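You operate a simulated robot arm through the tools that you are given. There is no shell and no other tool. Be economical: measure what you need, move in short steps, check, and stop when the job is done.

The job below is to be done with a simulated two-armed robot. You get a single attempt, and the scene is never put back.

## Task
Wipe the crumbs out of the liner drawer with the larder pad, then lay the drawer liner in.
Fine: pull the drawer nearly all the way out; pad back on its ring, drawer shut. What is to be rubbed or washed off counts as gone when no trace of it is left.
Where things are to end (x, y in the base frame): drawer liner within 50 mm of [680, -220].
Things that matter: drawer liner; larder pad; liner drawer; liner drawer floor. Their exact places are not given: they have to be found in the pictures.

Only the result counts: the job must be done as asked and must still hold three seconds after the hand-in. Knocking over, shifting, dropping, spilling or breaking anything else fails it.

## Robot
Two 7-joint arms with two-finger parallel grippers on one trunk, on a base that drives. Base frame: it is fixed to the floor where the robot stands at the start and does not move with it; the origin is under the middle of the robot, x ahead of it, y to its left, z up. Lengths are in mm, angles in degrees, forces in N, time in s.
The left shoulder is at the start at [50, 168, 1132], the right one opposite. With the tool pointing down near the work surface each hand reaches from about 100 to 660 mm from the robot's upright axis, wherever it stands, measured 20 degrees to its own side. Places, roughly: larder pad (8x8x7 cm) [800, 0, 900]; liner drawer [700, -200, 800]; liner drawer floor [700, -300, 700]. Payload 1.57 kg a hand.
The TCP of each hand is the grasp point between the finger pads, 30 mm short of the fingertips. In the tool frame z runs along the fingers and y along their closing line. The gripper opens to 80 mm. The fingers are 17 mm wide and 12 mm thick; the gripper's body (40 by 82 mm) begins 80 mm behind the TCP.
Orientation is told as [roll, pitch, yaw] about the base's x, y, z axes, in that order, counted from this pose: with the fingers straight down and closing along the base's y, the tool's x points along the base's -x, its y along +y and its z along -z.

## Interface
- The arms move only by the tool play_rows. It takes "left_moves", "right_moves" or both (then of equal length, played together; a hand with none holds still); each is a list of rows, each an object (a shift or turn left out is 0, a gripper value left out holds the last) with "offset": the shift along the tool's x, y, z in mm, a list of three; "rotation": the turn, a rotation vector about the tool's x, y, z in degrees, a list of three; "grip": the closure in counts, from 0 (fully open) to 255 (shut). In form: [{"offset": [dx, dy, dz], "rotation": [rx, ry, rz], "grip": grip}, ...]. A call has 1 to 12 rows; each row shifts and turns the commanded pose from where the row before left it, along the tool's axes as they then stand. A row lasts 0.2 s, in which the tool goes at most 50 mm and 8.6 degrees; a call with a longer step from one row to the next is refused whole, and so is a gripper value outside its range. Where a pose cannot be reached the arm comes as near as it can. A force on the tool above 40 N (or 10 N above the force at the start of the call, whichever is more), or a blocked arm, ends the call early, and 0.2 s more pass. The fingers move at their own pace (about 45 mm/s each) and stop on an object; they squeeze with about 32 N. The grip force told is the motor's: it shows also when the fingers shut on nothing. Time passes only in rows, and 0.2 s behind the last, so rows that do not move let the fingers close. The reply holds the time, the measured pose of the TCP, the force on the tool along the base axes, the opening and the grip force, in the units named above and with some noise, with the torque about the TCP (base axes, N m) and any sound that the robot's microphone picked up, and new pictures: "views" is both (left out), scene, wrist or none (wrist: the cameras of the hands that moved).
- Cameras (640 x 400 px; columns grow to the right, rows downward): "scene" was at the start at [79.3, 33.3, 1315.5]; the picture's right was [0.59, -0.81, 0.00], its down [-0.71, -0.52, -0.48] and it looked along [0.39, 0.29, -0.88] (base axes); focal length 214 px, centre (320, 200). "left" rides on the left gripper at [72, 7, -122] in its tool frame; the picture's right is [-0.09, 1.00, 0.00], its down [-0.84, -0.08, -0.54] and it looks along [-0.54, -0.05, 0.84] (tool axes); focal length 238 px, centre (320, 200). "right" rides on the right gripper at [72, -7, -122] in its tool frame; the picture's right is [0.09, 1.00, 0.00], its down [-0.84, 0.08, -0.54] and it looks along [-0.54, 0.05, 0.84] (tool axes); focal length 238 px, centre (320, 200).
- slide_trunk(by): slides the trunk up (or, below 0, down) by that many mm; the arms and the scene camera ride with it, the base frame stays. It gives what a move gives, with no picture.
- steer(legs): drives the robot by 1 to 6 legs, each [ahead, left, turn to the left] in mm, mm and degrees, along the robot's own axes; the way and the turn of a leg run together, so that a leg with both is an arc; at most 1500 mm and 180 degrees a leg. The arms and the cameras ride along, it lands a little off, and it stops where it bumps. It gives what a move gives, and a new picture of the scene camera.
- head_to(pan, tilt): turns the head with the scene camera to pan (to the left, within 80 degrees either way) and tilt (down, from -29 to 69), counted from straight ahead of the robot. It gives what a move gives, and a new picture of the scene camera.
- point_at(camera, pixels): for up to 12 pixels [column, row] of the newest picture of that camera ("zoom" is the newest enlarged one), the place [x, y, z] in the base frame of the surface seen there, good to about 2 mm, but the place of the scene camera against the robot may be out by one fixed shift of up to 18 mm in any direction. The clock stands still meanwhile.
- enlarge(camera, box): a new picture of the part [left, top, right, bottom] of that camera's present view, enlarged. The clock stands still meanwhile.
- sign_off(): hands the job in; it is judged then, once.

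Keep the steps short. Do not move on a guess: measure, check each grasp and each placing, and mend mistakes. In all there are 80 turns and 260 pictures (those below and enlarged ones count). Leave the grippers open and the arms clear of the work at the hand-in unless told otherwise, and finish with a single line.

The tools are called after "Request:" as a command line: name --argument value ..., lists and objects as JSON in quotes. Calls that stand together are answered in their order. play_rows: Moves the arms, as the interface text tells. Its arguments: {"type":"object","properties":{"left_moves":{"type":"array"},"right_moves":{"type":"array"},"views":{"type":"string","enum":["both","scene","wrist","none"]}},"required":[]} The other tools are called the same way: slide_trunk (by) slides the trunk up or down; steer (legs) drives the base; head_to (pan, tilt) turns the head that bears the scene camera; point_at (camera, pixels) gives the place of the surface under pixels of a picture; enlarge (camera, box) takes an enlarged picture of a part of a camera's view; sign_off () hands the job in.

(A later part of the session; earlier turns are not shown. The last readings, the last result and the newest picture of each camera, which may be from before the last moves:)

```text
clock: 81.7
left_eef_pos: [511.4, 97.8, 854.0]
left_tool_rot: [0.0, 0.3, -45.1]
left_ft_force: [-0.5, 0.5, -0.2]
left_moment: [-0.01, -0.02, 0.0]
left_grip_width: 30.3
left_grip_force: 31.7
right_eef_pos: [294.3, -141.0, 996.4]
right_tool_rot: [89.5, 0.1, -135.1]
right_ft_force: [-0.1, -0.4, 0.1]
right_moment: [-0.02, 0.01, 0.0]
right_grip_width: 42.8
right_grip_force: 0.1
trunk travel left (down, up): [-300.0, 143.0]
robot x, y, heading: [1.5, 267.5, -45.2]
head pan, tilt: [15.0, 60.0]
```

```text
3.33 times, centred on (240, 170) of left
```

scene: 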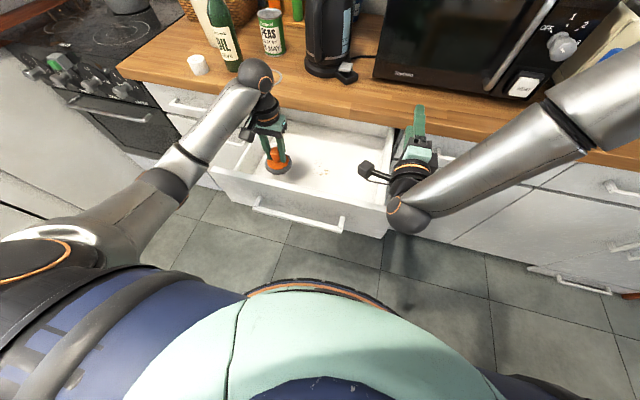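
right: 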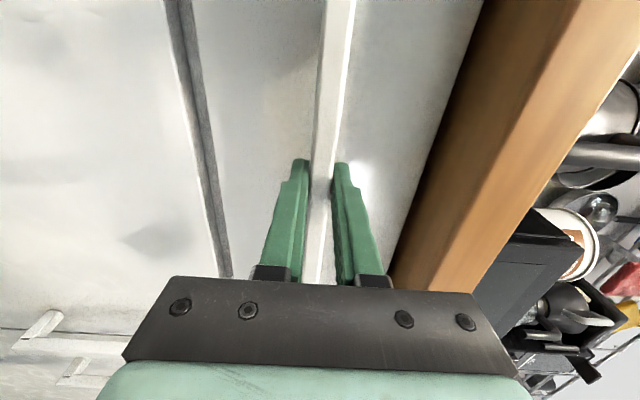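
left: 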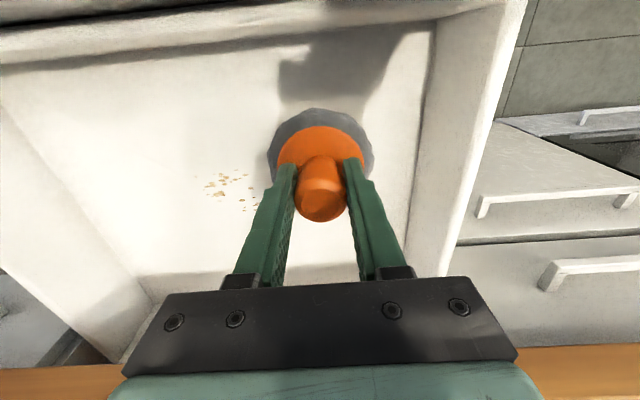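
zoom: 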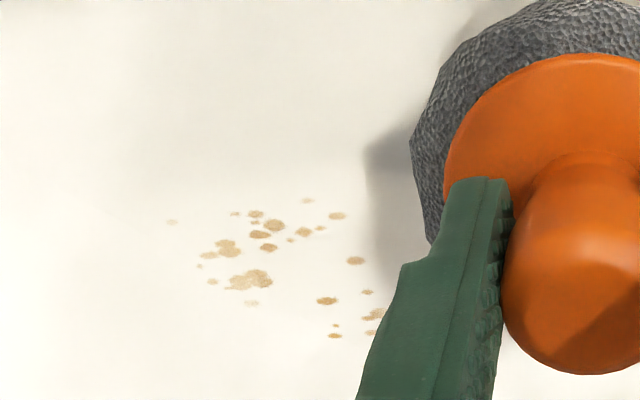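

The stains are lighter but remain: more passes needed. Go back down with slightly firmer pressure and repeat a closed raster several times.

Request:
play_rows --left_moves '[{"offset": [-6, -41, 0]}, {"offset": [-6, -41, 0]}, {"offset": [-6, -41, 0]}, {"offset": [0, 0, 40]}, {"offset": [0, 0, 25]}, {"offset": [0, 0, 4]}, {"offset": [0, 0, 3]}]' --views "none"

Request:
play_rows --left_moves '[{"offset": [-35, 0, 0]}, {"offset": [-35, 0, 0]}, {"offset": [0, 13, 0]}, {"offset": [35, 0, 0]}, {"offset": [35, 0, 0]}, {"offset": [0, 13, 0]}, {"offset": [-35, 0, 0]}, {"offset": [-35, 0, 0]}, {"offset": [0, -13, 0]}, {"offset": [35, 0, 0]}, {"offset": [35, 0, 0]}, {"offset": [0, -13, 0]}]' --views "none"

Request:
play_rows --left_moves '[{"offset": [-35, 0, 0]}, {"offset": [-35, 0, 0]}, {"offset": [0, 13, 0]}, {"offset": [35, 0, 0]}, {"offset": [35, 0, 0]}, {"offset": [0, 13, 0]}, {"offset": [-35, 0, 0]}, {"offset": [-35, 0, 0]}, {"offset": [0, -13, 0]}, {"offset": [35, 0, 0]}, {"offset": [35, 0, 0]}, {"offset": [0, -13, 0]}]' --views "none"

Request:
play_rows --left_moves '[{"offset": [-35, 0, 0]}, {"offset": [-35, 0, 0]}, {"offset": [0, 13, 0]}, {"offset": [35, 0, 0]}, {"offset": [35, 0, 0]}, {"offset": [0, 13, 0]}, {"offset": [-35, 0, 0]}, {"offset": [-35, 0, 0]}, {"offset": [0, -13, 0]}, {"offset": [35, 0, 0]}, {"offset": [35, 0, 0]}, {"offset": [0, -13, 0]}]' --views "none"

Request:
play_rows --left_moves '[{"offset": [0, 0, -20]}, {"offset": [0, 40, -25]}, {"offset": [0, 40, -25]}, {"offset": [0, 30, 0]}]' --views "wrist"

Request:
enlarge --camera "left" --box '[160, 110, 320, 230]'

```text
clock: 83.3
left_eef_pos: [438.4, -3.8, 785.6]
left_tool_rot: [0.0, -0.3, -45.0]
left_ft_force: [0.3, 2.6, 16.0]
left_moment: [0.08, 0.06, -0.05]
left_grip_width: 30.1
left_grip_force: 32.1
right_eef_pos: [293.6, -141.5, 997.9]
right_tool_rot: [89.5, -0.1, -135.2]
right_ft_force: [-0.4, -0.2, 0.2]
right_moment: [0.01, -0.01, 0.0]
right_grip_width: 42.2
right_grip_force: 0.1
trunk travel left (down, up): [-300.0, 143.0]
robot x, y, heading: [0.2, 270.0, -45.1]
head pan, tilt: [15.0, 60.0]
```

```text
clock: 85.9
left_eef_pos: [435.6, -0.5, 785.7]
left_tool_rot: [0.2, -0.4, -45.0]
left_ft_force: [7.6, 7.3, 29.3]
left_moment: [-0.11, -0.21, 0.1]
left_grip_width: 30.3
left_grip_force: 31.9
right_eef_pos: [293.8, -140.0, 997.7]
right_tool_rot: [89.6, -0.1, -135.2]
right_ft_force: [-0.3, -0.7, 0.2]
right_moment: [0.01, 0.02, -0.01]
right_grip_width: 42.7
right_grip_force: 0.1
trunk travel left (down, up): [-300.0, 143.0]
robot x, y, heading: [-2.3, 272.4, -45.4]
head pan, tilt: [15.0, 60.0]
```

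```text
clock: 88.5
left_eef_pos: [435.8, -2.9, 784.6]
left_tool_rot: [0.1, -0.3, -45.0]
left_ft_force: [7.9, 7.6, 27.9]
left_moment: [-0.05, -0.26, 0.09]
left_grip_width: 30.3
left_grip_force: 31.4
right_eef_pos: [293.6, -141.1, 997.1]
right_tool_rot: [89.6, 0.0, -135.1]
right_ft_force: [-0.1, -0.1, -0.9]
right_moment: [-0.03, -0.01, 0.01]
right_grip_width: 42.4
right_grip_force: 0.1
trunk travel left (down, up): [-300.0, 143.0]
robot x, y, heading: [2.3, 268.8, -45.0]
head pan, tilt: [15.0, 60.0]
```

```text
clock: 91.1
left_eef_pos: [443.3, 1.2, 784.4]
left_tool_rot: [0.7, -0.4, -44.5]
left_ft_force: [6.6, 6.8, 28.4]
left_moment: [-0.18, -0.06, 0.04]
left_grip_width: 30.2
left_grip_force: 31.6
right_eef_pos: [294.6, -139.1, 998.7]
right_tool_rot: [89.6, 0.1, -135.2]
right_ft_force: [-0.2, 0.2, 0.7]
right_moment: [-0.01, 0.02, -0.03]
right_grip_width: 42.4
right_grip_force: 0.1
trunk travel left (down, up): [-300.0, 143.0]
robot x, y, heading: [0.6, 269.7, -45.1]
head pan, tilt: [15.0, 60.0]
```

```text
clock: 92.1
left_eef_pos: [514.0, 73.5, 850.5]
left_tool_rot: [0.0, 0.1, -45.1]
left_ft_force: [-0.5, -0.9, -1.3]
left_moment: [0.04, 0.02, 0.0]
left_grip_width: 30.6
left_grip_force: 31.9
right_eef_pos: [295.4, -141.6, 997.5]
right_tool_rot: [89.5, 0.0, -135.2]
right_ft_force: [-0.1, 0.5, 0.4]
right_moment: [-0.01, -0.03, -0.02]
right_grip_width: 42.3
right_grip_force: 0.1
trunk travel left (down, up): [-300.0, 143.0]
robot x, y, heading: [0.1, 272.3, -45.0]
head pan, tilt: [15.0, 60.0]
```

left: 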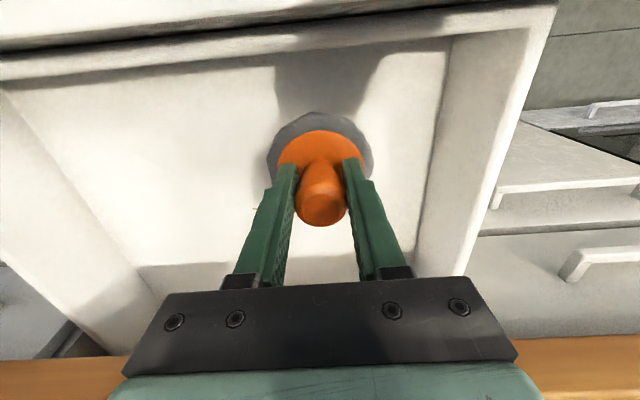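

```text
3.33 times, centred on (240, 170) of left
```

zoom: 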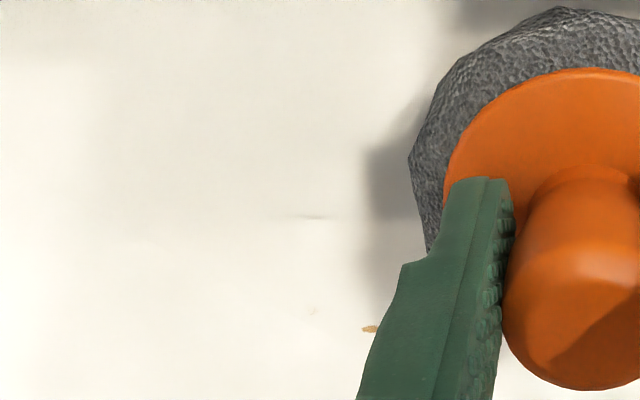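

Nearly clean; a spot remains at zoom (370,329), possibly more hidden behind the finger. Move the hand further left to see, and measure.

Request:
point_at --camera "zoom" --pixels '[[370, 329], [312, 312], [313, 217]]'

Request:
play_rows --left_moves '[{"offset": [0, 40, -10]}, {"offset": [0, 20, -10]}]' --views "wrist"

Request:
enlarge --camera "left" --box '[120, 110, 280, 230]'

```text
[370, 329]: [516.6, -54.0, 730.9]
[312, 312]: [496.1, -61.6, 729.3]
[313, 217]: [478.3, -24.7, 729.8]
```

```text
clock: 92.7
left_eef_pos: [556.4, 117.0, 870.9]
left_tool_rot: [0.0, 0.1, -45.1]
left_ft_force: [-0.4, 0.4, -0.1]
left_moment: [0.02, 0.03, -0.01]
left_grip_width: 30.2
left_grip_force: 31.7
right_eef_pos: [295.6, -140.9, 997.1]
right_tool_rot: [89.4, 0.0, -135.2]
right_ft_force: [-0.2, 0.3, -0.5]
right_moment: [-0.03, -0.02, -0.02]
right_grip_width: 42.7
right_grip_force: 0.0
trunk travel left (down, up): [-300.0, 143.0]
robot x, y, heading: [-0.4, 267.7, -45.0]
head pan, tilt: [15.0, 60.0]
```

left: 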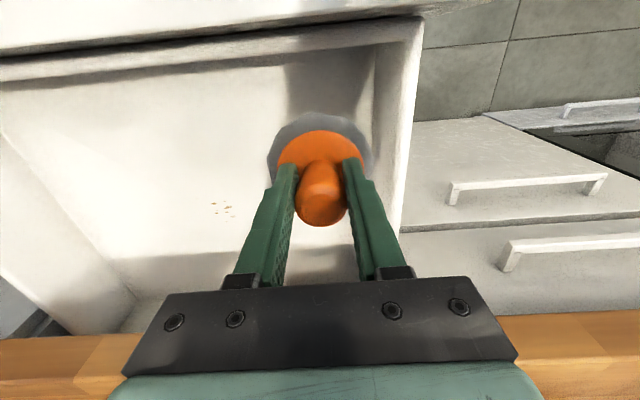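

```text
3.33 times, centred on (200, 170) of left
```

zoom: 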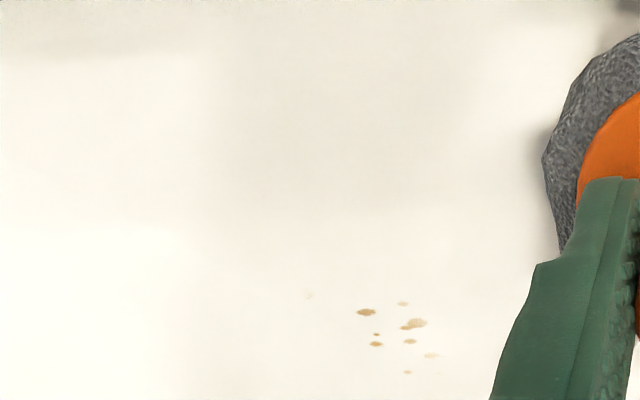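

Remaining spots: zoom (310–430,295–372). Measure them.

Request:
point_at --camera "zoom" --pixels '[[366, 312], [413, 323], [407, 372], [432, 356], [308, 295], [376, 344], [403, 303]]'

```text
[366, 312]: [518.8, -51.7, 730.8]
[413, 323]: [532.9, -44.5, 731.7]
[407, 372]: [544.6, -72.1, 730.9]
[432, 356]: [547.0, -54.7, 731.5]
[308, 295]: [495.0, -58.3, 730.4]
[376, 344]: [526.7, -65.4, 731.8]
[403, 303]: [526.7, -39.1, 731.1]
```

The rest are at s 309–348, n 391–436. Wipe there with TCP n 378–413 (still 13 mm clear of the counter edge).

Request:
play_rows --left_moves '[{"offset": [-17, -38.5, 0]}, {"offset": [-17, -38.5, 0]}, {"offset": [-17, -38.5, 0]}, {"offset": [-16, -38.5, 0]}, {"offset": [0, 0, 40]}, {"offset": [0, 0, 40]}, {"offset": [0, 0, 5]}, {"offset": [0, 0, 2]}]' --views "none"

Request:
play_rows --left_moves '[{"offset": [-36, 0, 0]}, {"offset": [0, 13, 0]}, {"offset": [36, 0, 0]}, {"offset": [0, 13, 0]}, {"offset": [-36, 0, 0]}, {"offset": [0, -13, 0]}, {"offset": [36, 0, 0]}, {"offset": [-36, 0, 0]}, {"offset": [0, -13, 0]}, {"offset": [0, 13, 0]}, {"offset": [0, 13, 0]}, {"offset": [36, -26, 0]}]' --views "none"

Request:
play_rows --left_moves '[{"offset": [-36, 0, 0]}, {"offset": [0, 13, 0]}, {"offset": [36, 0, 0]}, {"offset": [0, 13, 0]}, {"offset": [-36, 0, 0]}, {"offset": [0, -13, 0]}, {"offset": [36, 0, 0]}, {"offset": [-36, 0, 0]}, {"offset": [0, -13, 0]}, {"offset": [0, 13, 0]}, {"offset": [0, 13, 0]}, {"offset": [36, -26, 0]}]' --views "none"

Request:
play_rows --left_moves '[{"offset": [-36, 0, 0]}, {"offset": [0, 13, 0]}, {"offset": [36, 0, 0]}, {"offset": [0, 13, 0]}, {"offset": [-36, 0, 0]}, {"offset": [0, -13, 0]}, {"offset": [36, 0, 0]}, {"offset": [-36, 0, 0]}, {"offset": [0, -13, 0]}, {"offset": [0, 13, 0]}, {"offset": [0, 13, 0]}, {"offset": [36, -26, 0]}]' --views "none"

Request:
play_rows --left_moves '[{"offset": [0, 0, -20]}, {"offset": [15, 40, -25]}, {"offset": [17, 40, -25]}, {"offset": [17, 40, -15]}, {"offset": [17, 34, 0]}]' --views "wrist"

Request:
enlarge --camera "left" --box '[80, 90, 280, 240]'

```text
clock: 94.5
left_eef_pos: [494.7, -39.7, 786.0]
left_tool_rot: [0.0, 0.0, -45.1]
left_ft_force: [0.0, -0.3, 0.8]
left_moment: [-0.01, 0.01, -0.01]
left_grip_width: 30.3
left_grip_force: 32.0
right_eef_pos: [295.6, -141.7, 996.5]
right_tool_rot: [89.6, -0.1, -135.3]
right_ft_force: [-0.4, -0.1, -0.5]
right_moment: [0.01, -0.01, 0.02]
right_grip_width: 42.4
right_grip_force: 0.0
trunk travel left (down, up): [-300.0, 143.0]
robot x, y, heading: [-2.5, 267.8, -45.3]
head pan, tilt: [15.0, 60.0]
```

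```text
clock: 94.9
left_eef_pos: [513.6, -65.2, 794.7]
left_tool_rot: [-0.6, 0.0, -45.6]
left_ft_force: [-11.1, 11.5, 6.4]
left_moment: [-0.92, -1.25, 0.22]
left_grip_width: 30.1
left_grip_force: 31.6
right_eef_pos: [296.4, -142.3, 996.9]
right_tool_rot: [89.5, 0.0, -135.3]
right_ft_force: [-0.1, -0.5, 0.0]
right_moment: [-0.01, -0.01, -0.02]
right_grip_width: 42.4
right_grip_force: 0.1
trunk travel left (down, up): [-300.0, 143.0]
robot x, y, heading: [-1.2, 273.3, -45.2]
head pan, tilt: [15.0, 60.0]
stopped in row 2 (left hand): the force on the tool passed its limit at 130 N (the readings are from after the stop); the commanded pose is now the measured one
```

```text
clock: 97.5
left_eef_pos: [491.5, -40.0, 796.4]
left_tool_rot: [-0.4, -0.4, -45.6]
left_ft_force: [-0.6, 1.0, 1.1]
left_moment: [-0.04, -0.04, -0.01]
left_grip_width: 29.9
left_grip_force: 32.2
left hand out of reach, approached as far as the arm can: row 1
right_eef_pos: [293.9, -141.4, 997.5]
right_tool_rot: [89.5, 0.0, -135.2]
right_ft_force: [-0.1, 0.3, 0.4]
right_moment: [0.0, 0.01, 0.01]
right_grip_width: 42.3
right_grip_force: 0.0
trunk travel left (down, up): [-300.0, 143.0]
robot x, y, heading: [1.0, 268.3, -45.0]
head pan, tilt: [15.0, 60.0]
```

```text
clock: 99.4
left_eef_pos: [524.3, -53.5, 799.8]
left_tool_rot: [-0.4, 0.5, -45.5]
left_ft_force: [-5.3, 5.7, 2.8]
left_moment: [-0.66, -0.8, 0.12]
left_grip_width: 29.8
left_grip_force: 32.4
right_eef_pos: [294.9, -142.4, 997.2]
right_tool_rot: [89.5, 0.0, -135.2]
right_ft_force: [0.8, -0.9, -0.2]
right_moment: [0.01, 0.01, 0.01]
right_grip_width: 42.1
right_grip_force: 0.2
trunk travel left (down, up): [-300.0, 143.0]
robot x, y, heading: [0.8, 269.6, -45.1]
head pan, tilt: [15.0, 60.0]
stopped in row 9 (left hand): the force on the tool passed its limit at 59 N (the readings are from after the stop); the commanded pose is now the measured one
```

```text
refused: row 3 steps farther than a row can; nothing moved
```

```text
2.67 times, centred on (180, 165) of left
```

zoom: 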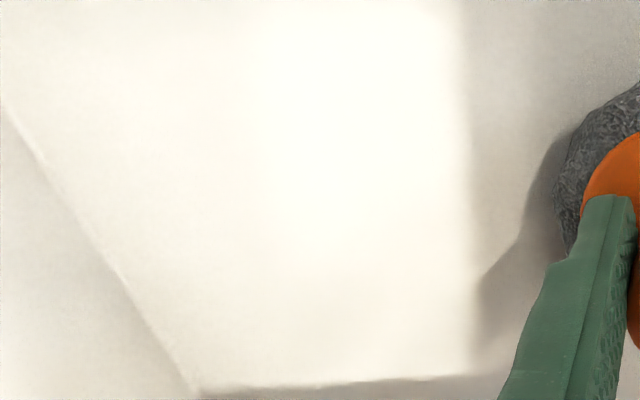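

The gripper met the counter edge at n≈408. And the crumbs appear ~40 mm deeper than before: my forward strokes have been pushing the drawer in. I'll use backward strokes only: step back, press, and drag toward me, which also pulls the drawer out.

Request:
play_rows --left_moves '[{"offset": [16, 0, 0]}, {"offset": [0, 0, 10]}, {"offset": [0, 0, 5]}, {"offset": [0, 0, 2]}]' --views "none"

Request:
play_rows --left_moves '[{"offset": [20, 0, 0]}, {"offset": [20, 0, 0]}, {"offset": [20, 0, 0]}, {"offset": [20, 0, 0]}, {"offset": [20, 0, 0]}]' --views "both"

```text
clock: 100.4
left_eef_pos: [512.3, -43.2, 786.6]
left_tool_rot: [-0.4, 0.0, -45.5]
left_ft_force: [-0.2, 0.5, 9.2]
left_moment: [-0.01, -0.38, 0.01]
left_grip_width: 29.8
left_grip_force: 32.2
right_eef_pos: [295.5, -141.4, 998.1]
right_tool_rot: [89.5, -0.1, -135.4]
right_ft_force: [-0.3, 0.3, -1.0]
right_moment: [0.0, 0.0, -0.01]
right_grip_width: 42.6
right_grip_force: 0.1
trunk travel left (down, up): [-300.0, 143.0]
robot x, y, heading: [-1.0, 271.2, -45.0]
head pan, tilt: [15.0, 60.0]
```

```text
clock: 101.6
left_eef_pos: [442.7, 28.3, 785.1]
left_tool_rot: [-0.4, 0.2, -45.5]
left_ft_force: [2.7, -3.2, 12.1]
left_moment: [-0.29, -0.24, 0.04]
left_grip_width: 29.4
left_grip_force: 32.2
right_eef_pos: [294.7, -141.5, 996.8]
right_tool_rot: [89.5, -0.1, -135.4]
right_ft_force: [-0.2, 0.2, 0.2]
right_moment: [0.0, -0.03, -0.03]
right_grip_width: 42.2
right_grip_force: 0.0
trunk travel left (down, up): [-300.0, 143.0]
robot x, y, heading: [-0.8, 270.0, -45.2]
head pan, tilt: [15.0, 60.0]
```

scene: 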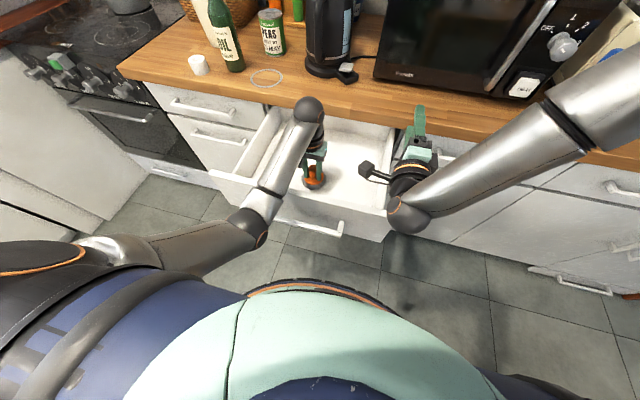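
left: 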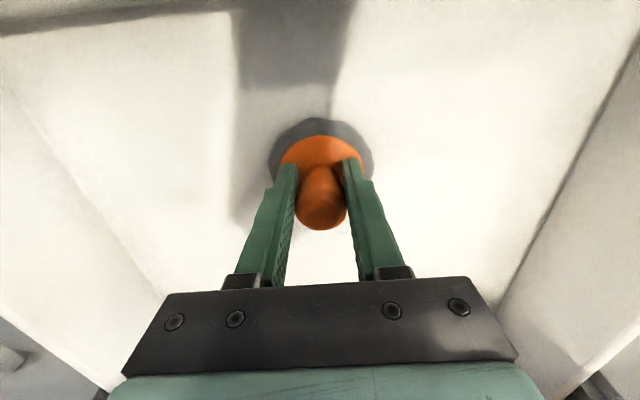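

Lift and move left to inspect the floor.

Request:
play_rows --left_moves '[{"offset": [0, 0, -25]}, {"offset": [0, 40, -25]}, {"offset": [0, 40, -20]}, {"offset": [0, 45, -10]}]' --views "both"

Request:
enlarge --camera "left" --box '[80, 90, 280, 240]'

Request:
enlarge --camera "left" --box '[240, 100, 400, 240]'

```text
clock: 102.6
left_eef_pos: [532.4, 116.3, 862.5]
left_tool_rot: [-0.4, 0.4, -45.6]
left_ft_force: [0.5, -0.1, 0.4]
left_moment: [0.01, -0.02, 0.0]
left_grip_width: 29.2
left_grip_force: 32.1
right_eef_pos: [296.1, -142.0, 996.6]
right_tool_rot: [89.5, -0.1, -135.2]
right_ft_force: [0.4, 0.2, 0.5]
right_moment: [0.0, 0.01, 0.06]
right_grip_width: 42.3
right_grip_force: 0.0
trunk travel left (down, up): [-300.0, 143.0]
robot x, y, heading: [-1.2, 272.6, -45.0]
head pan, tilt: [15.0, 60.0]
```

scene: 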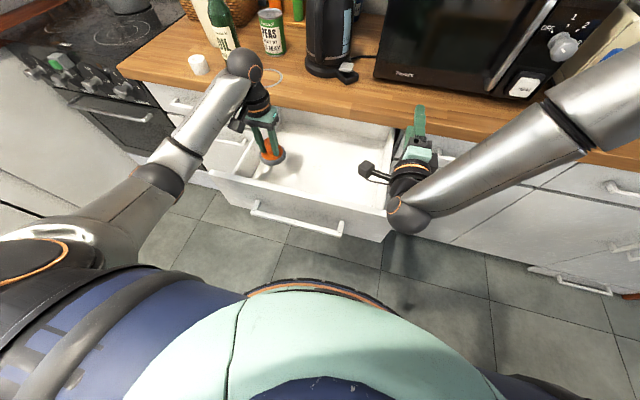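
left: 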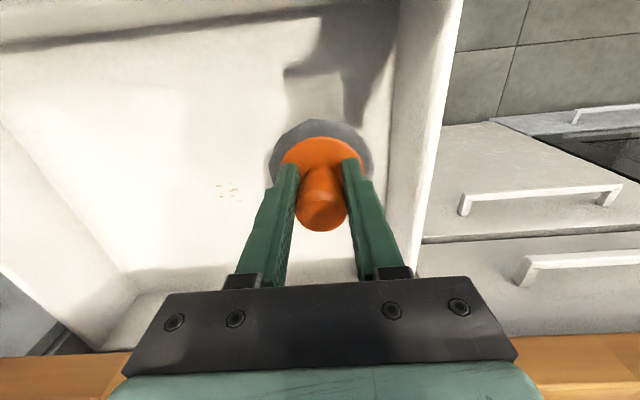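

```text
2.67 times, centred on (180, 165) of left
```

zoom: 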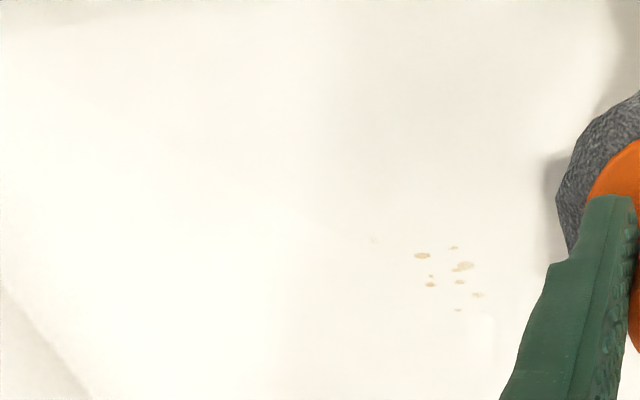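

```text
2.86 times, centred on (320, 170) of left
```

zoom: 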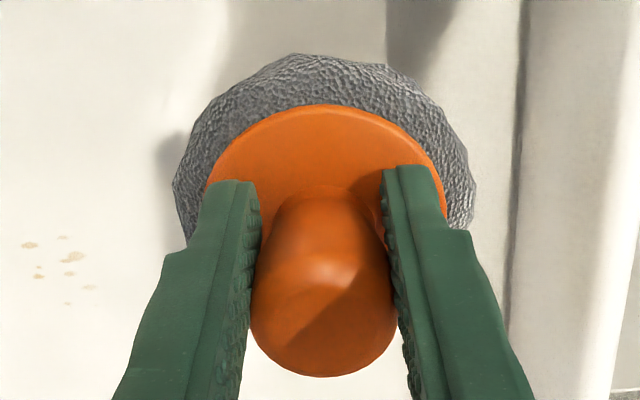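

Spots fainter. Locate them now in the left view.

Request:
point_at --camera "left" --pixels '[[218, 186], [232, 190], [231, 196], [240, 201], [222, 197], [200, 180]]'

```text
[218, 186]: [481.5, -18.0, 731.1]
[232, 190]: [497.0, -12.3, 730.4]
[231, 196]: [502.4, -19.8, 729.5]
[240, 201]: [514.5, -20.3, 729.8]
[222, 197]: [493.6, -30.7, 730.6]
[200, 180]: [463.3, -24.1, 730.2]
```

The drawer is back out; spots are at s 325–352, n 350–385. Repeat lift–forward–press–drag-back cycles.

Request:
play_rows --left_moves '[{"offset": [-25, -32, 0]}, {"offset": [-25, -32, 0]}, {"offset": [-25, -32, 0]}, {"offset": [-25, -30, 0]}, {"offset": [0, 0, 40]}, {"offset": [0, 0, 20]}]' --views "none"

Request:
play_rows --left_moves '[{"offset": [0, 0, 18]}, {"offset": [25, 0, 0]}, {"offset": [25, 0, 0]}, {"offset": [25, 0, 0]}, {"offset": [-37, 6, -18]}, {"offset": [-38, 6, 0]}, {"offset": [0, 0, 18]}, {"offset": [25, 0, 0]}, {"offset": [25, 0, 0]}, {"offset": [25, 0, 0]}, {"offset": [-37, -6, -18]}, {"offset": [-38, -6, 0]}]' --views "none"

Request:
play_rows --left_moves '[{"offset": [0, 0, 18]}, {"offset": [25, 0, 0]}, {"offset": [25, 0, 0]}, {"offset": [25, 0, 0]}, {"offset": [-37, 6, -18]}, {"offset": [-38, 6, 0]}, {"offset": [0, 0, 18]}, {"offset": [25, 0, 0]}, {"offset": [25, 0, 0]}, {"offset": [25, 0, 0]}, {"offset": [-37, -6, -18]}, {"offset": [-38, -6, 0]}]' --views "none"

Request:
play_rows --left_moves '[{"offset": [0, 0, 18]}, {"offset": [25, 0, 0]}, {"offset": [25, 0, 0]}, {"offset": [25, 0, 0]}, {"offset": [-37, 6, -18]}, {"offset": [-38, 6, 0]}, {"offset": [0, 0, 18]}, {"offset": [25, 0, 0]}, {"offset": [25, 0, 0]}, {"offset": [25, 0, 0]}, {"offset": [-37, -6, -18]}, {"offset": [-38, -6, 0]}]' --views "none"

Request:
play_rows --left_moves '[{"offset": [0, 0, -25]}, {"offset": [25, 32, -25]}, {"offset": [25, 32, -10]}, {"offset": [25, 32, 0]}, {"offset": [25, 30, 0]}]' --views "wrist"

Request:
enlarge --camera "left" --box '[120, 90, 300, 240]'

```text
clock: 104.0
left_eef_pos: [510.7, -43.5, 802.3]
left_tool_rot: [-0.4, 0.4, -45.4]
left_ft_force: [-0.7, 0.1, -0.3]
left_moment: [-0.03, 0.02, 0.01]
left_grip_width: 28.7
left_grip_force: 32.0
right_eef_pos: [295.6, -141.5, 996.5]
right_tool_rot: [89.3, 0.0, -135.4]
right_ft_force: [0.0, -0.8, -0.1]
right_moment: [-0.05, 0.01, 0.01]
right_grip_width: 42.2
right_grip_force: 0.1
trunk travel left (down, up): [-300.0, 143.0]
robot x, y, heading: [1.4, 266.5, -45.1]
head pan, tilt: [15.0, 60.0]
```

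```text
clock: 106.6
left_eef_pos: [510.8, -40.5, 803.5]
left_tool_rot: [-0.4, 0.5, -45.5]
left_ft_force: [-0.5, 0.2, -0.3]
left_moment: [0.01, 0.02, 0.01]
left_grip_width: 27.8
left_grip_force: 31.9
right_eef_pos: [295.4, -142.0, 996.5]
right_tool_rot: [89.4, 0.1, -135.3]
right_ft_force: [0.5, 1.0, -1.0]
right_moment: [0.01, 0.03, 0.0]
right_grip_width: 42.1
right_grip_force: 0.0
trunk travel left (down, up): [-300.0, 143.0]
robot x, y, heading: [1.0, 270.6, -45.1]
head pan, tilt: [15.0, 60.0]
```

```text
clock: 109.2
left_eef_pos: [512.5, -42.0, 801.7]
left_tool_rot: [-0.3, 0.5, -45.3]
left_ft_force: [-0.2, 0.3, -0.3]
left_moment: [0.01, 0.0, 0.02]
left_grip_width: 27.3
left_grip_force: 31.8
right_eef_pos: [295.0, -143.2, 996.4]
right_tool_rot: [89.5, -0.1, -135.3]
right_ft_force: [0.3, 0.7, -0.5]
right_moment: [0.02, 0.02, -0.01]
right_grip_width: 42.4
right_grip_force: 0.0
trunk travel left (down, up): [-300.0, 143.0]
robot x, y, heading: [2.6, 267.6, -45.0]
head pan, tilt: [15.0, 60.0]
```

```text
clock: 111.8
left_eef_pos: [512.0, -46.0, 802.8]
left_tool_rot: [-0.4, 0.4, -45.5]
left_ft_force: [0.3, 0.3, -0.2]
left_moment: [0.0, 0.01, 0.02]
left_grip_width: 26.6
left_grip_force: 32.0
right_eef_pos: [294.6, -141.0, 995.8]
right_tool_rot: [89.5, -0.1, -135.3]
right_ft_force: [-0.3, -0.7, 0.7]
right_moment: [0.01, 0.01, 0.02]
right_grip_width: 42.2
right_grip_force: 0.1
trunk travel left (down, up): [-300.0, 143.0]
robot x, y, heading: [-0.4, 270.0, -45.0]
head pan, tilt: [15.0, 60.0]
```

```text
clock: 113.0
left_eef_pos: [531.1, 116.4, 861.2]
left_tool_rot: [-0.3, 0.4, -45.6]
left_ft_force: [0.3, -0.2, 0.4]
left_moment: [0.02, 0.02, 0.0]
left_grip_width: 25.7
left_grip_force: 31.7
right_eef_pos: [294.9, -141.6, 996.0]
right_tool_rot: [89.5, 0.0, -135.2]
right_ft_force: [-0.6, 0.5, -0.1]
right_moment: [-0.01, 0.0, 0.0]
right_grip_width: 42.5
right_grip_force: 0.0
trunk travel left (down, up): [-300.0, 143.0]
robot x, y, heading: [-1.4, 270.5, -44.9]
head pan, tilt: [15.0, 60.0]
```

left: 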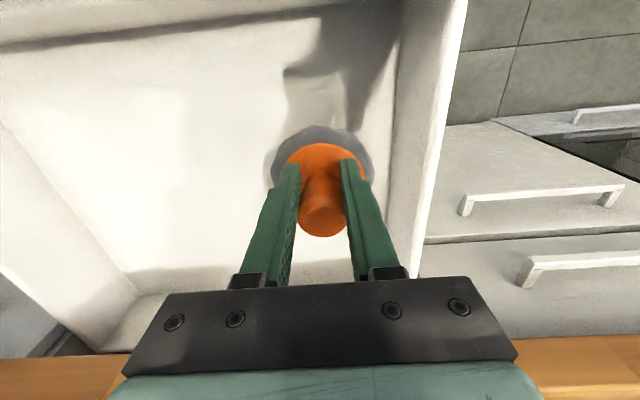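

```text
2.67 times, centred on (210, 165) of left
```

zoom: 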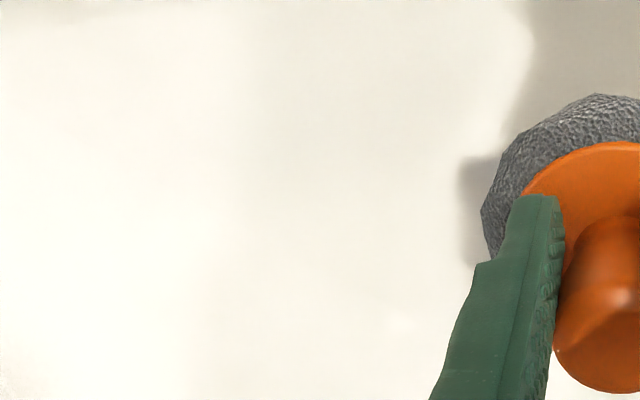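

The floor looks clean here, but the knob has crept in the grip (width 25.7 and falling). Check the scene view for leftovers, and measure the knob, before setting the pad down on the drawer floor to regrip.

Request:
head_to --pan 15 --tilt 60

Request:
enlarge --camera "scene" --box '[210, 100, 410, 225]'

Request:
enlarge --camera "left" --box '[250, 110, 400, 250]'

Request:
point_at --camera "left" --pixels '[[322, 225], [310, 218], [335, 218], [322, 165], [320, 130], [280, 165], [370, 165]]'

```text
clock: 113.6
left_eef_pos: [531.6, 115.1, 861.0]
left_tool_rot: [-0.5, 0.5, -45.5]
left_ft_force: [-0.4, -0.6, -0.1]
left_moment: [0.03, -0.01, 0.0]
left_grip_width: 26.0
left_grip_force: 32.1
right_eef_pos: [295.8, -141.7, 995.6]
right_tool_rot: [89.5, 0.0, -135.3]
right_ft_force: [0.4, 0.4, 1.1]
right_moment: [-0.01, 0.01, 0.02]
right_grip_width: 42.4
right_grip_force: 0.0
trunk travel left (down, up): [-300.0, 143.0]
robot x, y, heading: [0.3, 270.1, -45.3]
head pan, tilt: [15.0, 60.0]
```

scene: 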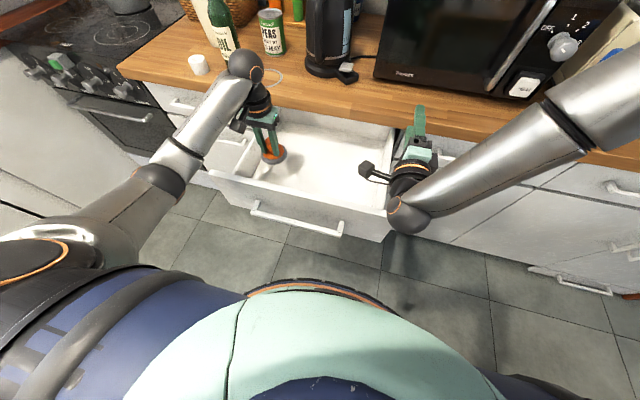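

```text
3.20 times, centred on (310, 162) of scene
```

zoom: 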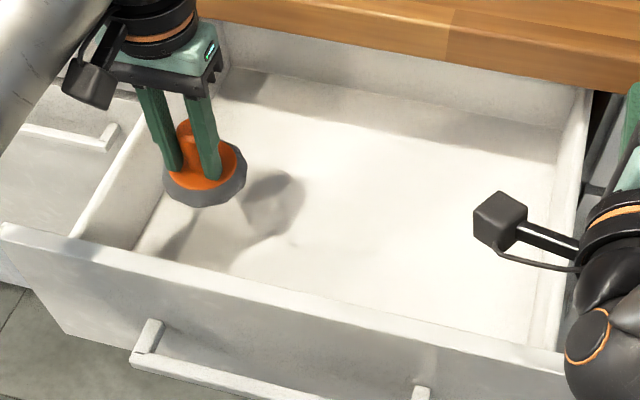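

```text
2.86 times, centred on (325, 180) of left
```

zoom: 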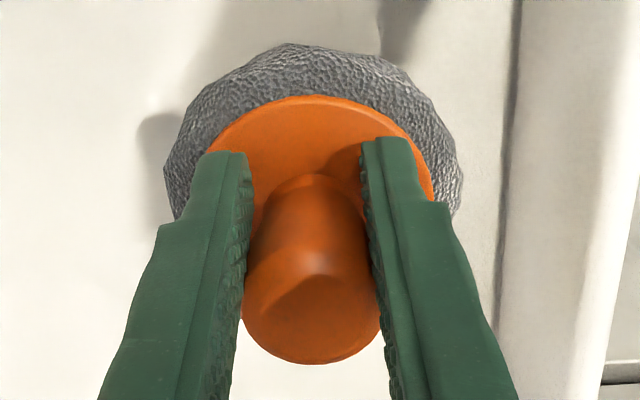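

```text
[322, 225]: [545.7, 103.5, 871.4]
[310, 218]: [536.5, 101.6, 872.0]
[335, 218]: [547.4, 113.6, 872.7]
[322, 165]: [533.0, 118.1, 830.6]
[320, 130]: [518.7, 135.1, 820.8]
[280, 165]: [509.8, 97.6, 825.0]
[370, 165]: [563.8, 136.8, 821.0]
```

The floor looks clean. The pad is tilted ~15° in the grip. Lower it to the drawer floor a bit to the right, open, and look.

Request:
play_rows --left_moves '[{"offset": [0, -40, 0]}, {"offset": [0, 0, 40]}, {"offset": [0, 0, 24]}, {"offset": [0, 0, 5]}, {"offset": [0, 0, 4]}, {"grip": 90}, {}, {}]' --views "wrist"

Request:
point_at --camera "left" --pixels '[[320, 205], [310, 195], [335, 195], [320, 110], [320, 180]]'

Request:
enlarge --camera "left" --box '[250, 90, 400, 230]'

```text
clock: 115.4
left_eef_pos: [502.6, 87.5, 788.1]
left_tool_rot: [-0.4, 0.4, -45.5]
left_ft_force: [0.4, 0.1, 0.1]
left_moment: [0.0, -0.01, 0.02]
left_grip_width: 51.9
left_grip_force: 0.1
right_eef_pos: [295.7, -142.7, 997.0]
right_tool_rot: [89.6, 0.0, -135.1]
right_ft_force: [0.9, 0.0, 0.7]
right_moment: [-0.02, 0.0, 0.01]
right_grip_width: 42.6
right_grip_force: 0.2
trunk travel left (down, up): [-300.0, 143.0]
robot x, y, heading: [-3.8, 270.2, -44.9]
head pan, tilt: [15.0, 60.0]
```

left: 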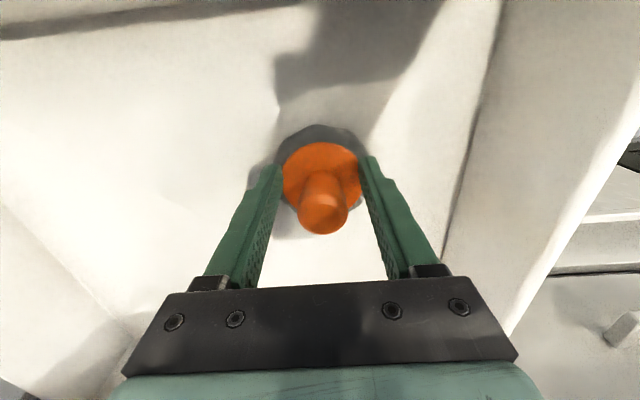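

```text
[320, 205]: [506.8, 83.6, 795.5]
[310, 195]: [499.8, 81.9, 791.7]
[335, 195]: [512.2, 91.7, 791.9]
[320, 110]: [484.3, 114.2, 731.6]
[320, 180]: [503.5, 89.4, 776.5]
```

```text
2.86 times, centred on (325, 160) of left
```

zoom: 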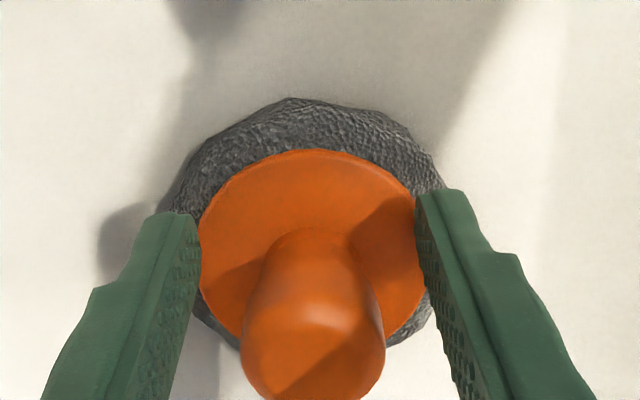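

The pad stands level on the floor. Measure its knob top centre.

Request:
point_at --camera "left" --pixels '[[322, 214], [322, 222], [322, 230], [299, 212], [346, 212], [285, 170], [360, 170]]'

```text
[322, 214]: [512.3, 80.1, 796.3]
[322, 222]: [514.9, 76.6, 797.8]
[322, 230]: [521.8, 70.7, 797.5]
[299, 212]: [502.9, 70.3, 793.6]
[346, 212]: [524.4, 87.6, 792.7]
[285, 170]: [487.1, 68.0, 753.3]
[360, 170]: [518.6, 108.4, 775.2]
```

Knob centre is 15 mm forward, 2 mm left of the TCP. Shift and regrip.

Request:
play_rows --left_moves '[{"offset": [-15, 2, 0]}, {}, {"grip": 255}, {}, {}, {}]' --views "wrist"

```text
clock: 116.8
left_eef_pos: [514.7, 78.5, 788.9]
left_tool_rot: [-0.3, 0.5, -45.5]
left_ft_force: [0.1, -0.7, 0.7]
left_moment: [-0.03, -0.03, 0.02]
left_grip_width: 30.1
left_grip_force: 32.6
right_eef_pos: [294.9, -140.9, 997.2]
right_tool_rot: [89.5, 0.0, -135.4]
right_ft_force: [0.0, -0.2, -0.2]
right_moment: [0.01, 0.0, -0.01]
right_grip_width: 42.1
right_grip_force: 0.1
trunk travel left (down, up): [-300.0, 143.0]
robot x, y, heading: [0.0, 268.6, -44.9]
head pan, tilt: [15.0, 60.0]
```

left: 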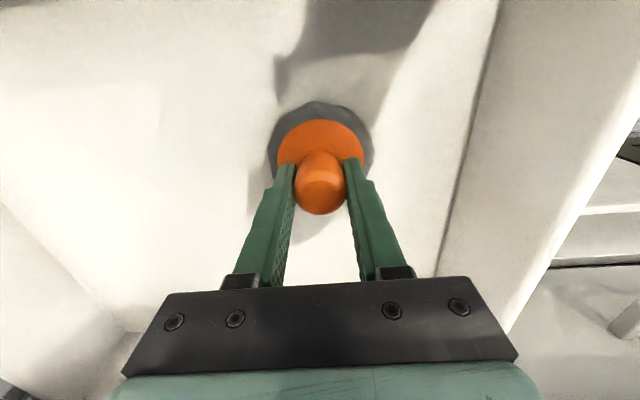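

Regripped square at 30 mm. Lift, and check the crumb area closely; also measure where the white unit on the left stands, since I'll drive to the drawer's left side.

Request:
play_rows --left_moves '[{"offset": [0, 0, -30]}, {"offset": [0, 0, -40]}, {"offset": [0, 0, -40]}, {"offset": [30, 30, -20]}]' --views "wrist"

Request:
enlarge --camera "left" --box '[180, 110, 300, 230]'

Request:
point_at --camera "scene" --pixels '[[148, 180], [80, 232], [10, 60], [60, 150], [30, 240], [318, 280], [180, 155]]'

```text
clock: 117.8
left_eef_pos: [513.8, 122.6, 917.7]
left_tool_rot: [-0.5, 0.5, -45.5]
left_ft_force: [0.4, 0.3, -0.3]
left_moment: [0.0, 0.01, -0.02]
left_grip_width: 30.0
left_grip_force: 32.1
right_eef_pos: [295.8, -141.6, 998.0]
right_tool_rot: [89.5, 0.1, -135.1]
right_ft_force: [-0.1, 0.8, 0.0]
right_moment: [0.0, 0.02, -0.03]
right_grip_width: 42.7
right_grip_force: 0.0
trunk travel left (down, up): [-300.0, 143.0]
robot x, y, heading: [-0.6, 268.3, -44.9]
head pan, tilt: [15.0, 60.0]
```

left: 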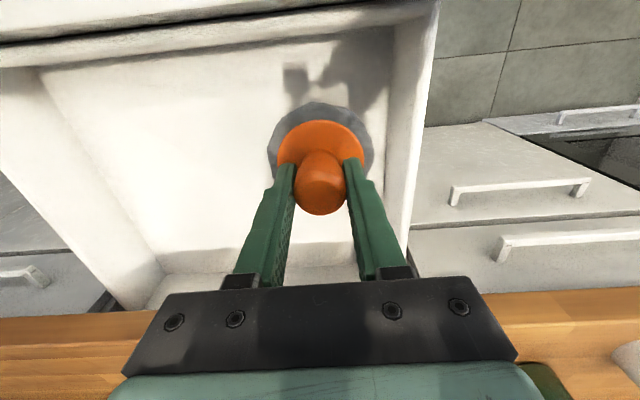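

```text
3.33 times, centred on (240, 170) of left
```

zoom: 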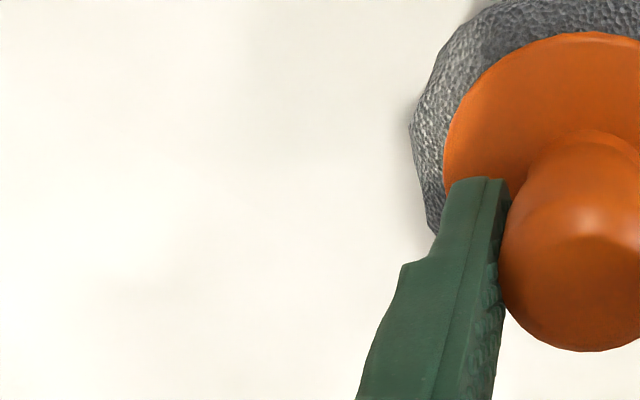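

```text
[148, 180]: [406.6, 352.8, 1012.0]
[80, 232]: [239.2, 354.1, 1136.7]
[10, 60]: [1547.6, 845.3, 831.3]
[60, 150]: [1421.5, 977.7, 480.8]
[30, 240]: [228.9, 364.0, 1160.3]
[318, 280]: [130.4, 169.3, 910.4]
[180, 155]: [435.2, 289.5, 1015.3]
```

No trace visible. For safety, two more long drag-back strokes over the whole patch, then lift.

Request:
play_rows --left_moves '[{"offset": [-29.5, -32, 0]}, {"offset": [-29.5, -32, 0]}, {"offset": [-29.5, -34, 0]}, {"offset": [-29.5, -34, 0]}, {"offset": [0, 0, 39]}, {"offset": [0, 0, 39]}, {"offset": [0, 0, 39]}]' --views "none"

Request:
play_rows --left_moves '[{"offset": [0, 0, 17]}, {"offset": [24, 0, 0]}, {"offset": [24, 0, 0]}, {"offset": [24, 0, 0]}, {"offset": [24, 0, 0]}, {"offset": [0, 12, -17]}, {"offset": [-48, 12, 0]}, {"offset": [-48, 0, 0]}]' --views "none"

Request:
play_rows --left_moves '[{"offset": [0, 0, 17]}, {"offset": [24, 0, 0]}, {"offset": [24, 0, 0]}, {"offset": [24, 0, 0]}, {"offset": [24, 0, 0]}, {"offset": [0, 0, -30]}, {"offset": [0, 0, -45]}, {"offset": [25, 35, -20]}, {"offset": [25, 35, -20]}, {"offset": [25, 35, -20]}]' --views "wrist"

Request:
enlarge --camera "left" --box '[140, 90, 300, 230]'

```text
clock: 119.4
left_eef_pos: [503.0, -55.4, 803.0]
left_tool_rot: [-0.3, 0.2, -45.6]
left_ft_force: [-1.1, 0.0, -0.5]
left_moment: [-0.01, -0.01, 0.01]
left_grip_width: 30.4
left_grip_force: 32.1
right_eef_pos: [295.8, -142.0, 996.9]
right_tool_rot: [89.5, -0.1, -135.3]
right_ft_force: [-1.5, 0.4, 0.3]
right_moment: [-0.01, -0.01, 0.05]
right_grip_width: 42.6
right_grip_force: 0.1
trunk travel left (down, up): [-300.0, 143.0]
robot x, y, heading: [1.5, 269.0, -44.9]
head pan, tilt: [15.0, 60.0]
```

```text
clock: 121.2
left_eef_pos: [520.7, -38.2, 802.7]
left_tool_rot: [-0.4, 0.4, -45.6]
left_ft_force: [-0.1, -0.1, -0.6]
left_moment: [0.01, 0.01, 0.0]
left_grip_width: 30.3
left_grip_force: 32.2
right_eef_pos: [295.3, -142.6, 996.7]
right_tool_rot: [89.4, 0.0, -135.3]
right_ft_force: [0.4, 0.2, 0.2]
right_moment: [0.01, 0.01, 0.01]
right_grip_width: 42.6
right_grip_force: 0.1
trunk travel left (down, up): [-300.0, 143.0]
robot x, y, heading: [-1.7, 272.1, -44.9]
head pan, tilt: [15.0, 60.0]
```

```text
clock: 123.4
left_eef_pos: [474.0, 155.9, 921.2]
left_tool_rot: [-0.4, 0.4, -45.6]
left_ft_force: [-0.7, -0.1, -0.7]
left_moment: [-0.01, 0.03, 0.03]
left_grip_width: 30.2
left_grip_force: 32.0
right_eef_pos: [295.4, -141.6, 997.2]
right_tool_rot: [89.5, 0.0, -135.2]
right_ft_force: [0.5, 0.6, -0.7]
right_moment: [0.01, -0.03, -0.02]
right_grip_width: 42.2
right_grip_force: 0.0
trunk travel left (down, up): [-300.0, 143.0]
robot x, y, heading: [-0.7, 268.4, -44.9]
head pan, tilt: [15.0, 60.0]
```

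left: 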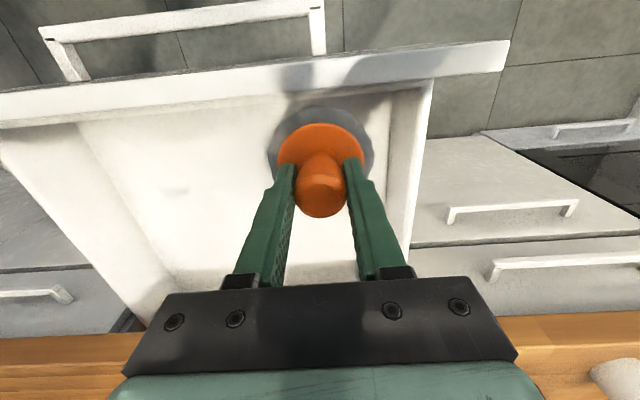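

```text
2.86 times, centred on (220, 160) of left
```

zoom: 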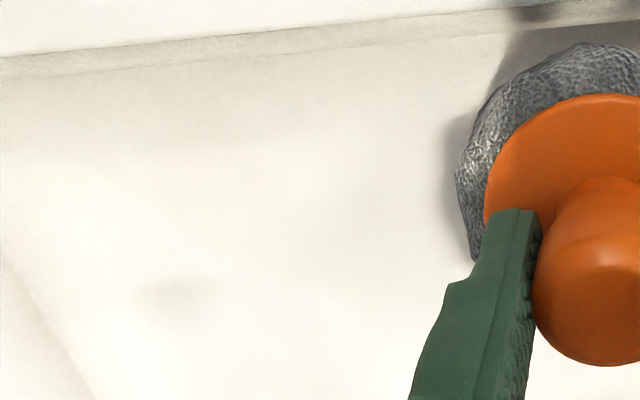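

A faint grey smudge shows at left-picture (171,191). Measure where it is.

Request:
point_at --camera "left" --pixels '[[171, 191], [180, 190]]'

Request:
enlarge --camera "left" --box '[130, 160, 210, 220]'

Request:
enlarge --camera "scene" --box '[250, 110, 400, 210]'

```text
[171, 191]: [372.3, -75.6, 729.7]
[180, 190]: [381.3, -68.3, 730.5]
```

```text
6.67 times, centred on (170, 190) of left
```

zoom: 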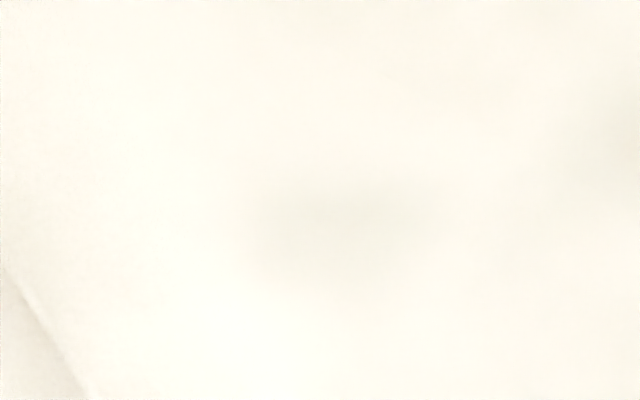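

```text
4.00 times, centred on (325, 160) of scene
```

zoom: 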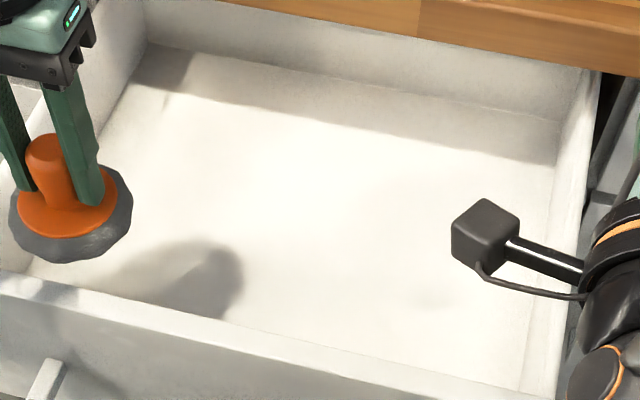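

That's only a soft shadow; the floor is clean. Now unroll the right hand and point it down again, and raise the left hand meanwhile.

Request:
play_rows --right_moves '[{"rotation": [0, 0, -8.2]}, {"rotation": [0, 0, -8.2]}, {"rotation": [0, 0, -8.2]}, {"rotation": [0, 0, -8.2]}, {"rotation": [0, 0, -8.2]}, {"rotation": [0, 0, -8.2]}, {"rotation": [0, 0, -8.2]}, {"rotation": [0, 0, -8.2]}, {"rotation": [0, 0, -8.2]}, {"rotation": [0, 0, -8.2]}, {"rotation": [0, 0, -8]}]' --left_moves '[{"offset": [0, 0, -30]}, {"offset": [0, 0, -30]}, {"offset": [0, 0, -30]}, {"offset": [0, 0, -30]}, {"offset": [0, 0, -30]}, {}, {}, {}, {}, {}, {}]' --views "none"

Request:
play_rows --right_moves '[{"rotation": [0, 8.2, 0]}, {"rotation": [0, 8.2, 0]}, {"rotation": [0, 8.2, 0]}, {"rotation": [0, 8.2, 0]}, {"rotation": [0, 8.2, 0]}, {"rotation": [0, 8.2, 0]}, {"rotation": [0, 8.2, 0]}, {"rotation": [0, 8.2, 0]}, {"rotation": [0, 8.2, 0]}, {"rotation": [0, 8.2, 0]}, {"rotation": [0, 8, 0]}]' --views "scene"

```text
clock: 125.8
left_eef_pos: [477.4, 155.9, 1071.9]
left_tool_rot: [-0.4, 0.4, -45.5]
left_ft_force: [-0.2, 0.3, -1.0]
left_moment: [-0.01, -0.04, 0.03]
left_grip_width: 30.2
left_grip_force: 32.2
right_eef_pos: [295.8, -142.0, 996.7]
right_tool_rot: [-19.2, -89.4, -26.0]
right_ft_force: [-0.3, -0.7, -0.3]
right_moment: [0.05, 0.01, -0.03]
right_grip_width: 42.5
right_grip_force: 0.1
trunk travel left (down, up): [-300.0, 143.0]
robot x, y, heading: [-0.7, 265.9, -45.1]
head pan, tilt: [15.0, 60.0]
```

```text
clock: 128.2
left_eef_pos: [477.3, 156.1, 1072.7]
left_tool_rot: [-0.4, 0.3, -45.5]
left_ft_force: [-0.7, 0.4, 0.1]
left_moment: [0.05, -0.01, -0.04]
left_grip_width: 30.1
left_grip_force: 32.2
right_eef_pos: [294.3, -142.4, 995.3]
right_tool_rot: [0.0, 0.6, -45.1]
right_ft_force: [0.3, 0.4, -0.1]
right_moment: [0.01, -0.02, 0.01]
right_grip_width: 42.4
right_grip_force: 0.1
trunk travel left (down, up): [-300.0, 143.0]
robot x, y, heading: [-4.2, 266.9, -45.1]
head pan, tilt: [15.0, 60.0]
```

scene: 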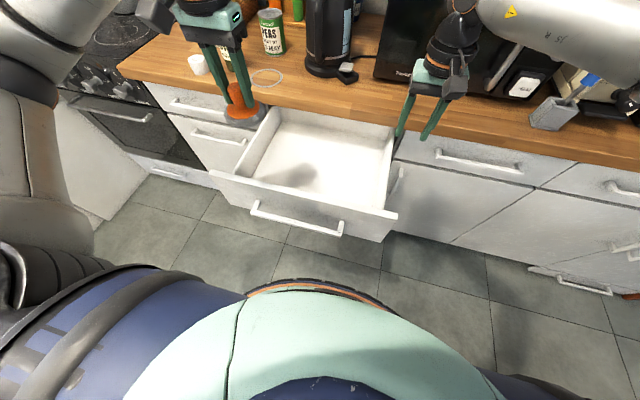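

Both hands point down now. Lift and draw back the right hand, then drive left 680, clear of the drawer.

Request:
play_rows --right_moves '[{"offset": [0, 0, -45]}, {"offset": [0, 0, -45]}, {"offset": [0, 0, -45]}, {"offset": [40, -20, -10]}, {"offset": [40, -20, -10]}, {"offset": [40, -20, 0]}, {"offset": [40, -20, 0]}]' --views "none"

Request:
steer --legs '[[0, 680, 0], [0, 0, -60]]'

```text
clock: 129.8
left_eef_pos: [476.2, 156.3, 1072.9]
left_tool_rot: [-0.4, 0.5, -45.4]
left_ft_force: [-0.8, -0.1, -0.7]
left_moment: [0.02, 0.01, -0.01]
left_grip_width: 30.3
left_grip_force: 31.6
right_eef_pos: [128.8, -85.3, 1151.4]
right_tool_rot: [0.1, 0.6, -45.3]
right_ft_force: [-0.5, 0.9, -0.3]
right_moment: [-0.01, 0.01, -0.02]
right_grip_width: 42.4
right_grip_force: 0.2
trunk travel left (down, up): [-300.0, 143.0]
robot x, y, heading: [2.2, 267.4, -45.1]
head pan, tilt: [15.0, 60.0]
```

```text
clock: 138.8
left_eef_pos: [610.2, 268.3, 1071.9]
left_tool_rot: [-0.4, 0.4, -106.1]
left_ft_force: [-0.4, 0.1, -1.1]
left_moment: [-0.01, 0.0, -0.01]
left_grip_width: 30.2
left_grip_force: 32.2
right_eef_pos: [229.2, 452.9, 1150.7]
right_tool_rot: [0.1, 0.5, -106.0]
right_ft_force: [0.2, 0.2, 0.7]
right_moment: [-0.02, 0.01, 0.0]
right_grip_width: 42.4
right_grip_force: 0.2
trunk travel left (down, up): [-300.0, 143.0]
robot x, y, heading: [473.8, 742.0, -105.6]
head pan, tilt: [15.0, 60.0]
```

scene: 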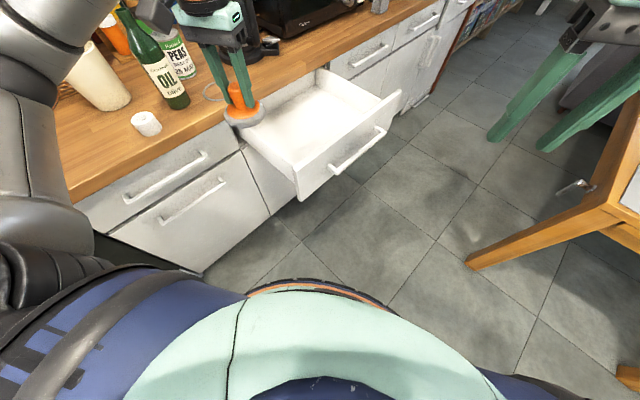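

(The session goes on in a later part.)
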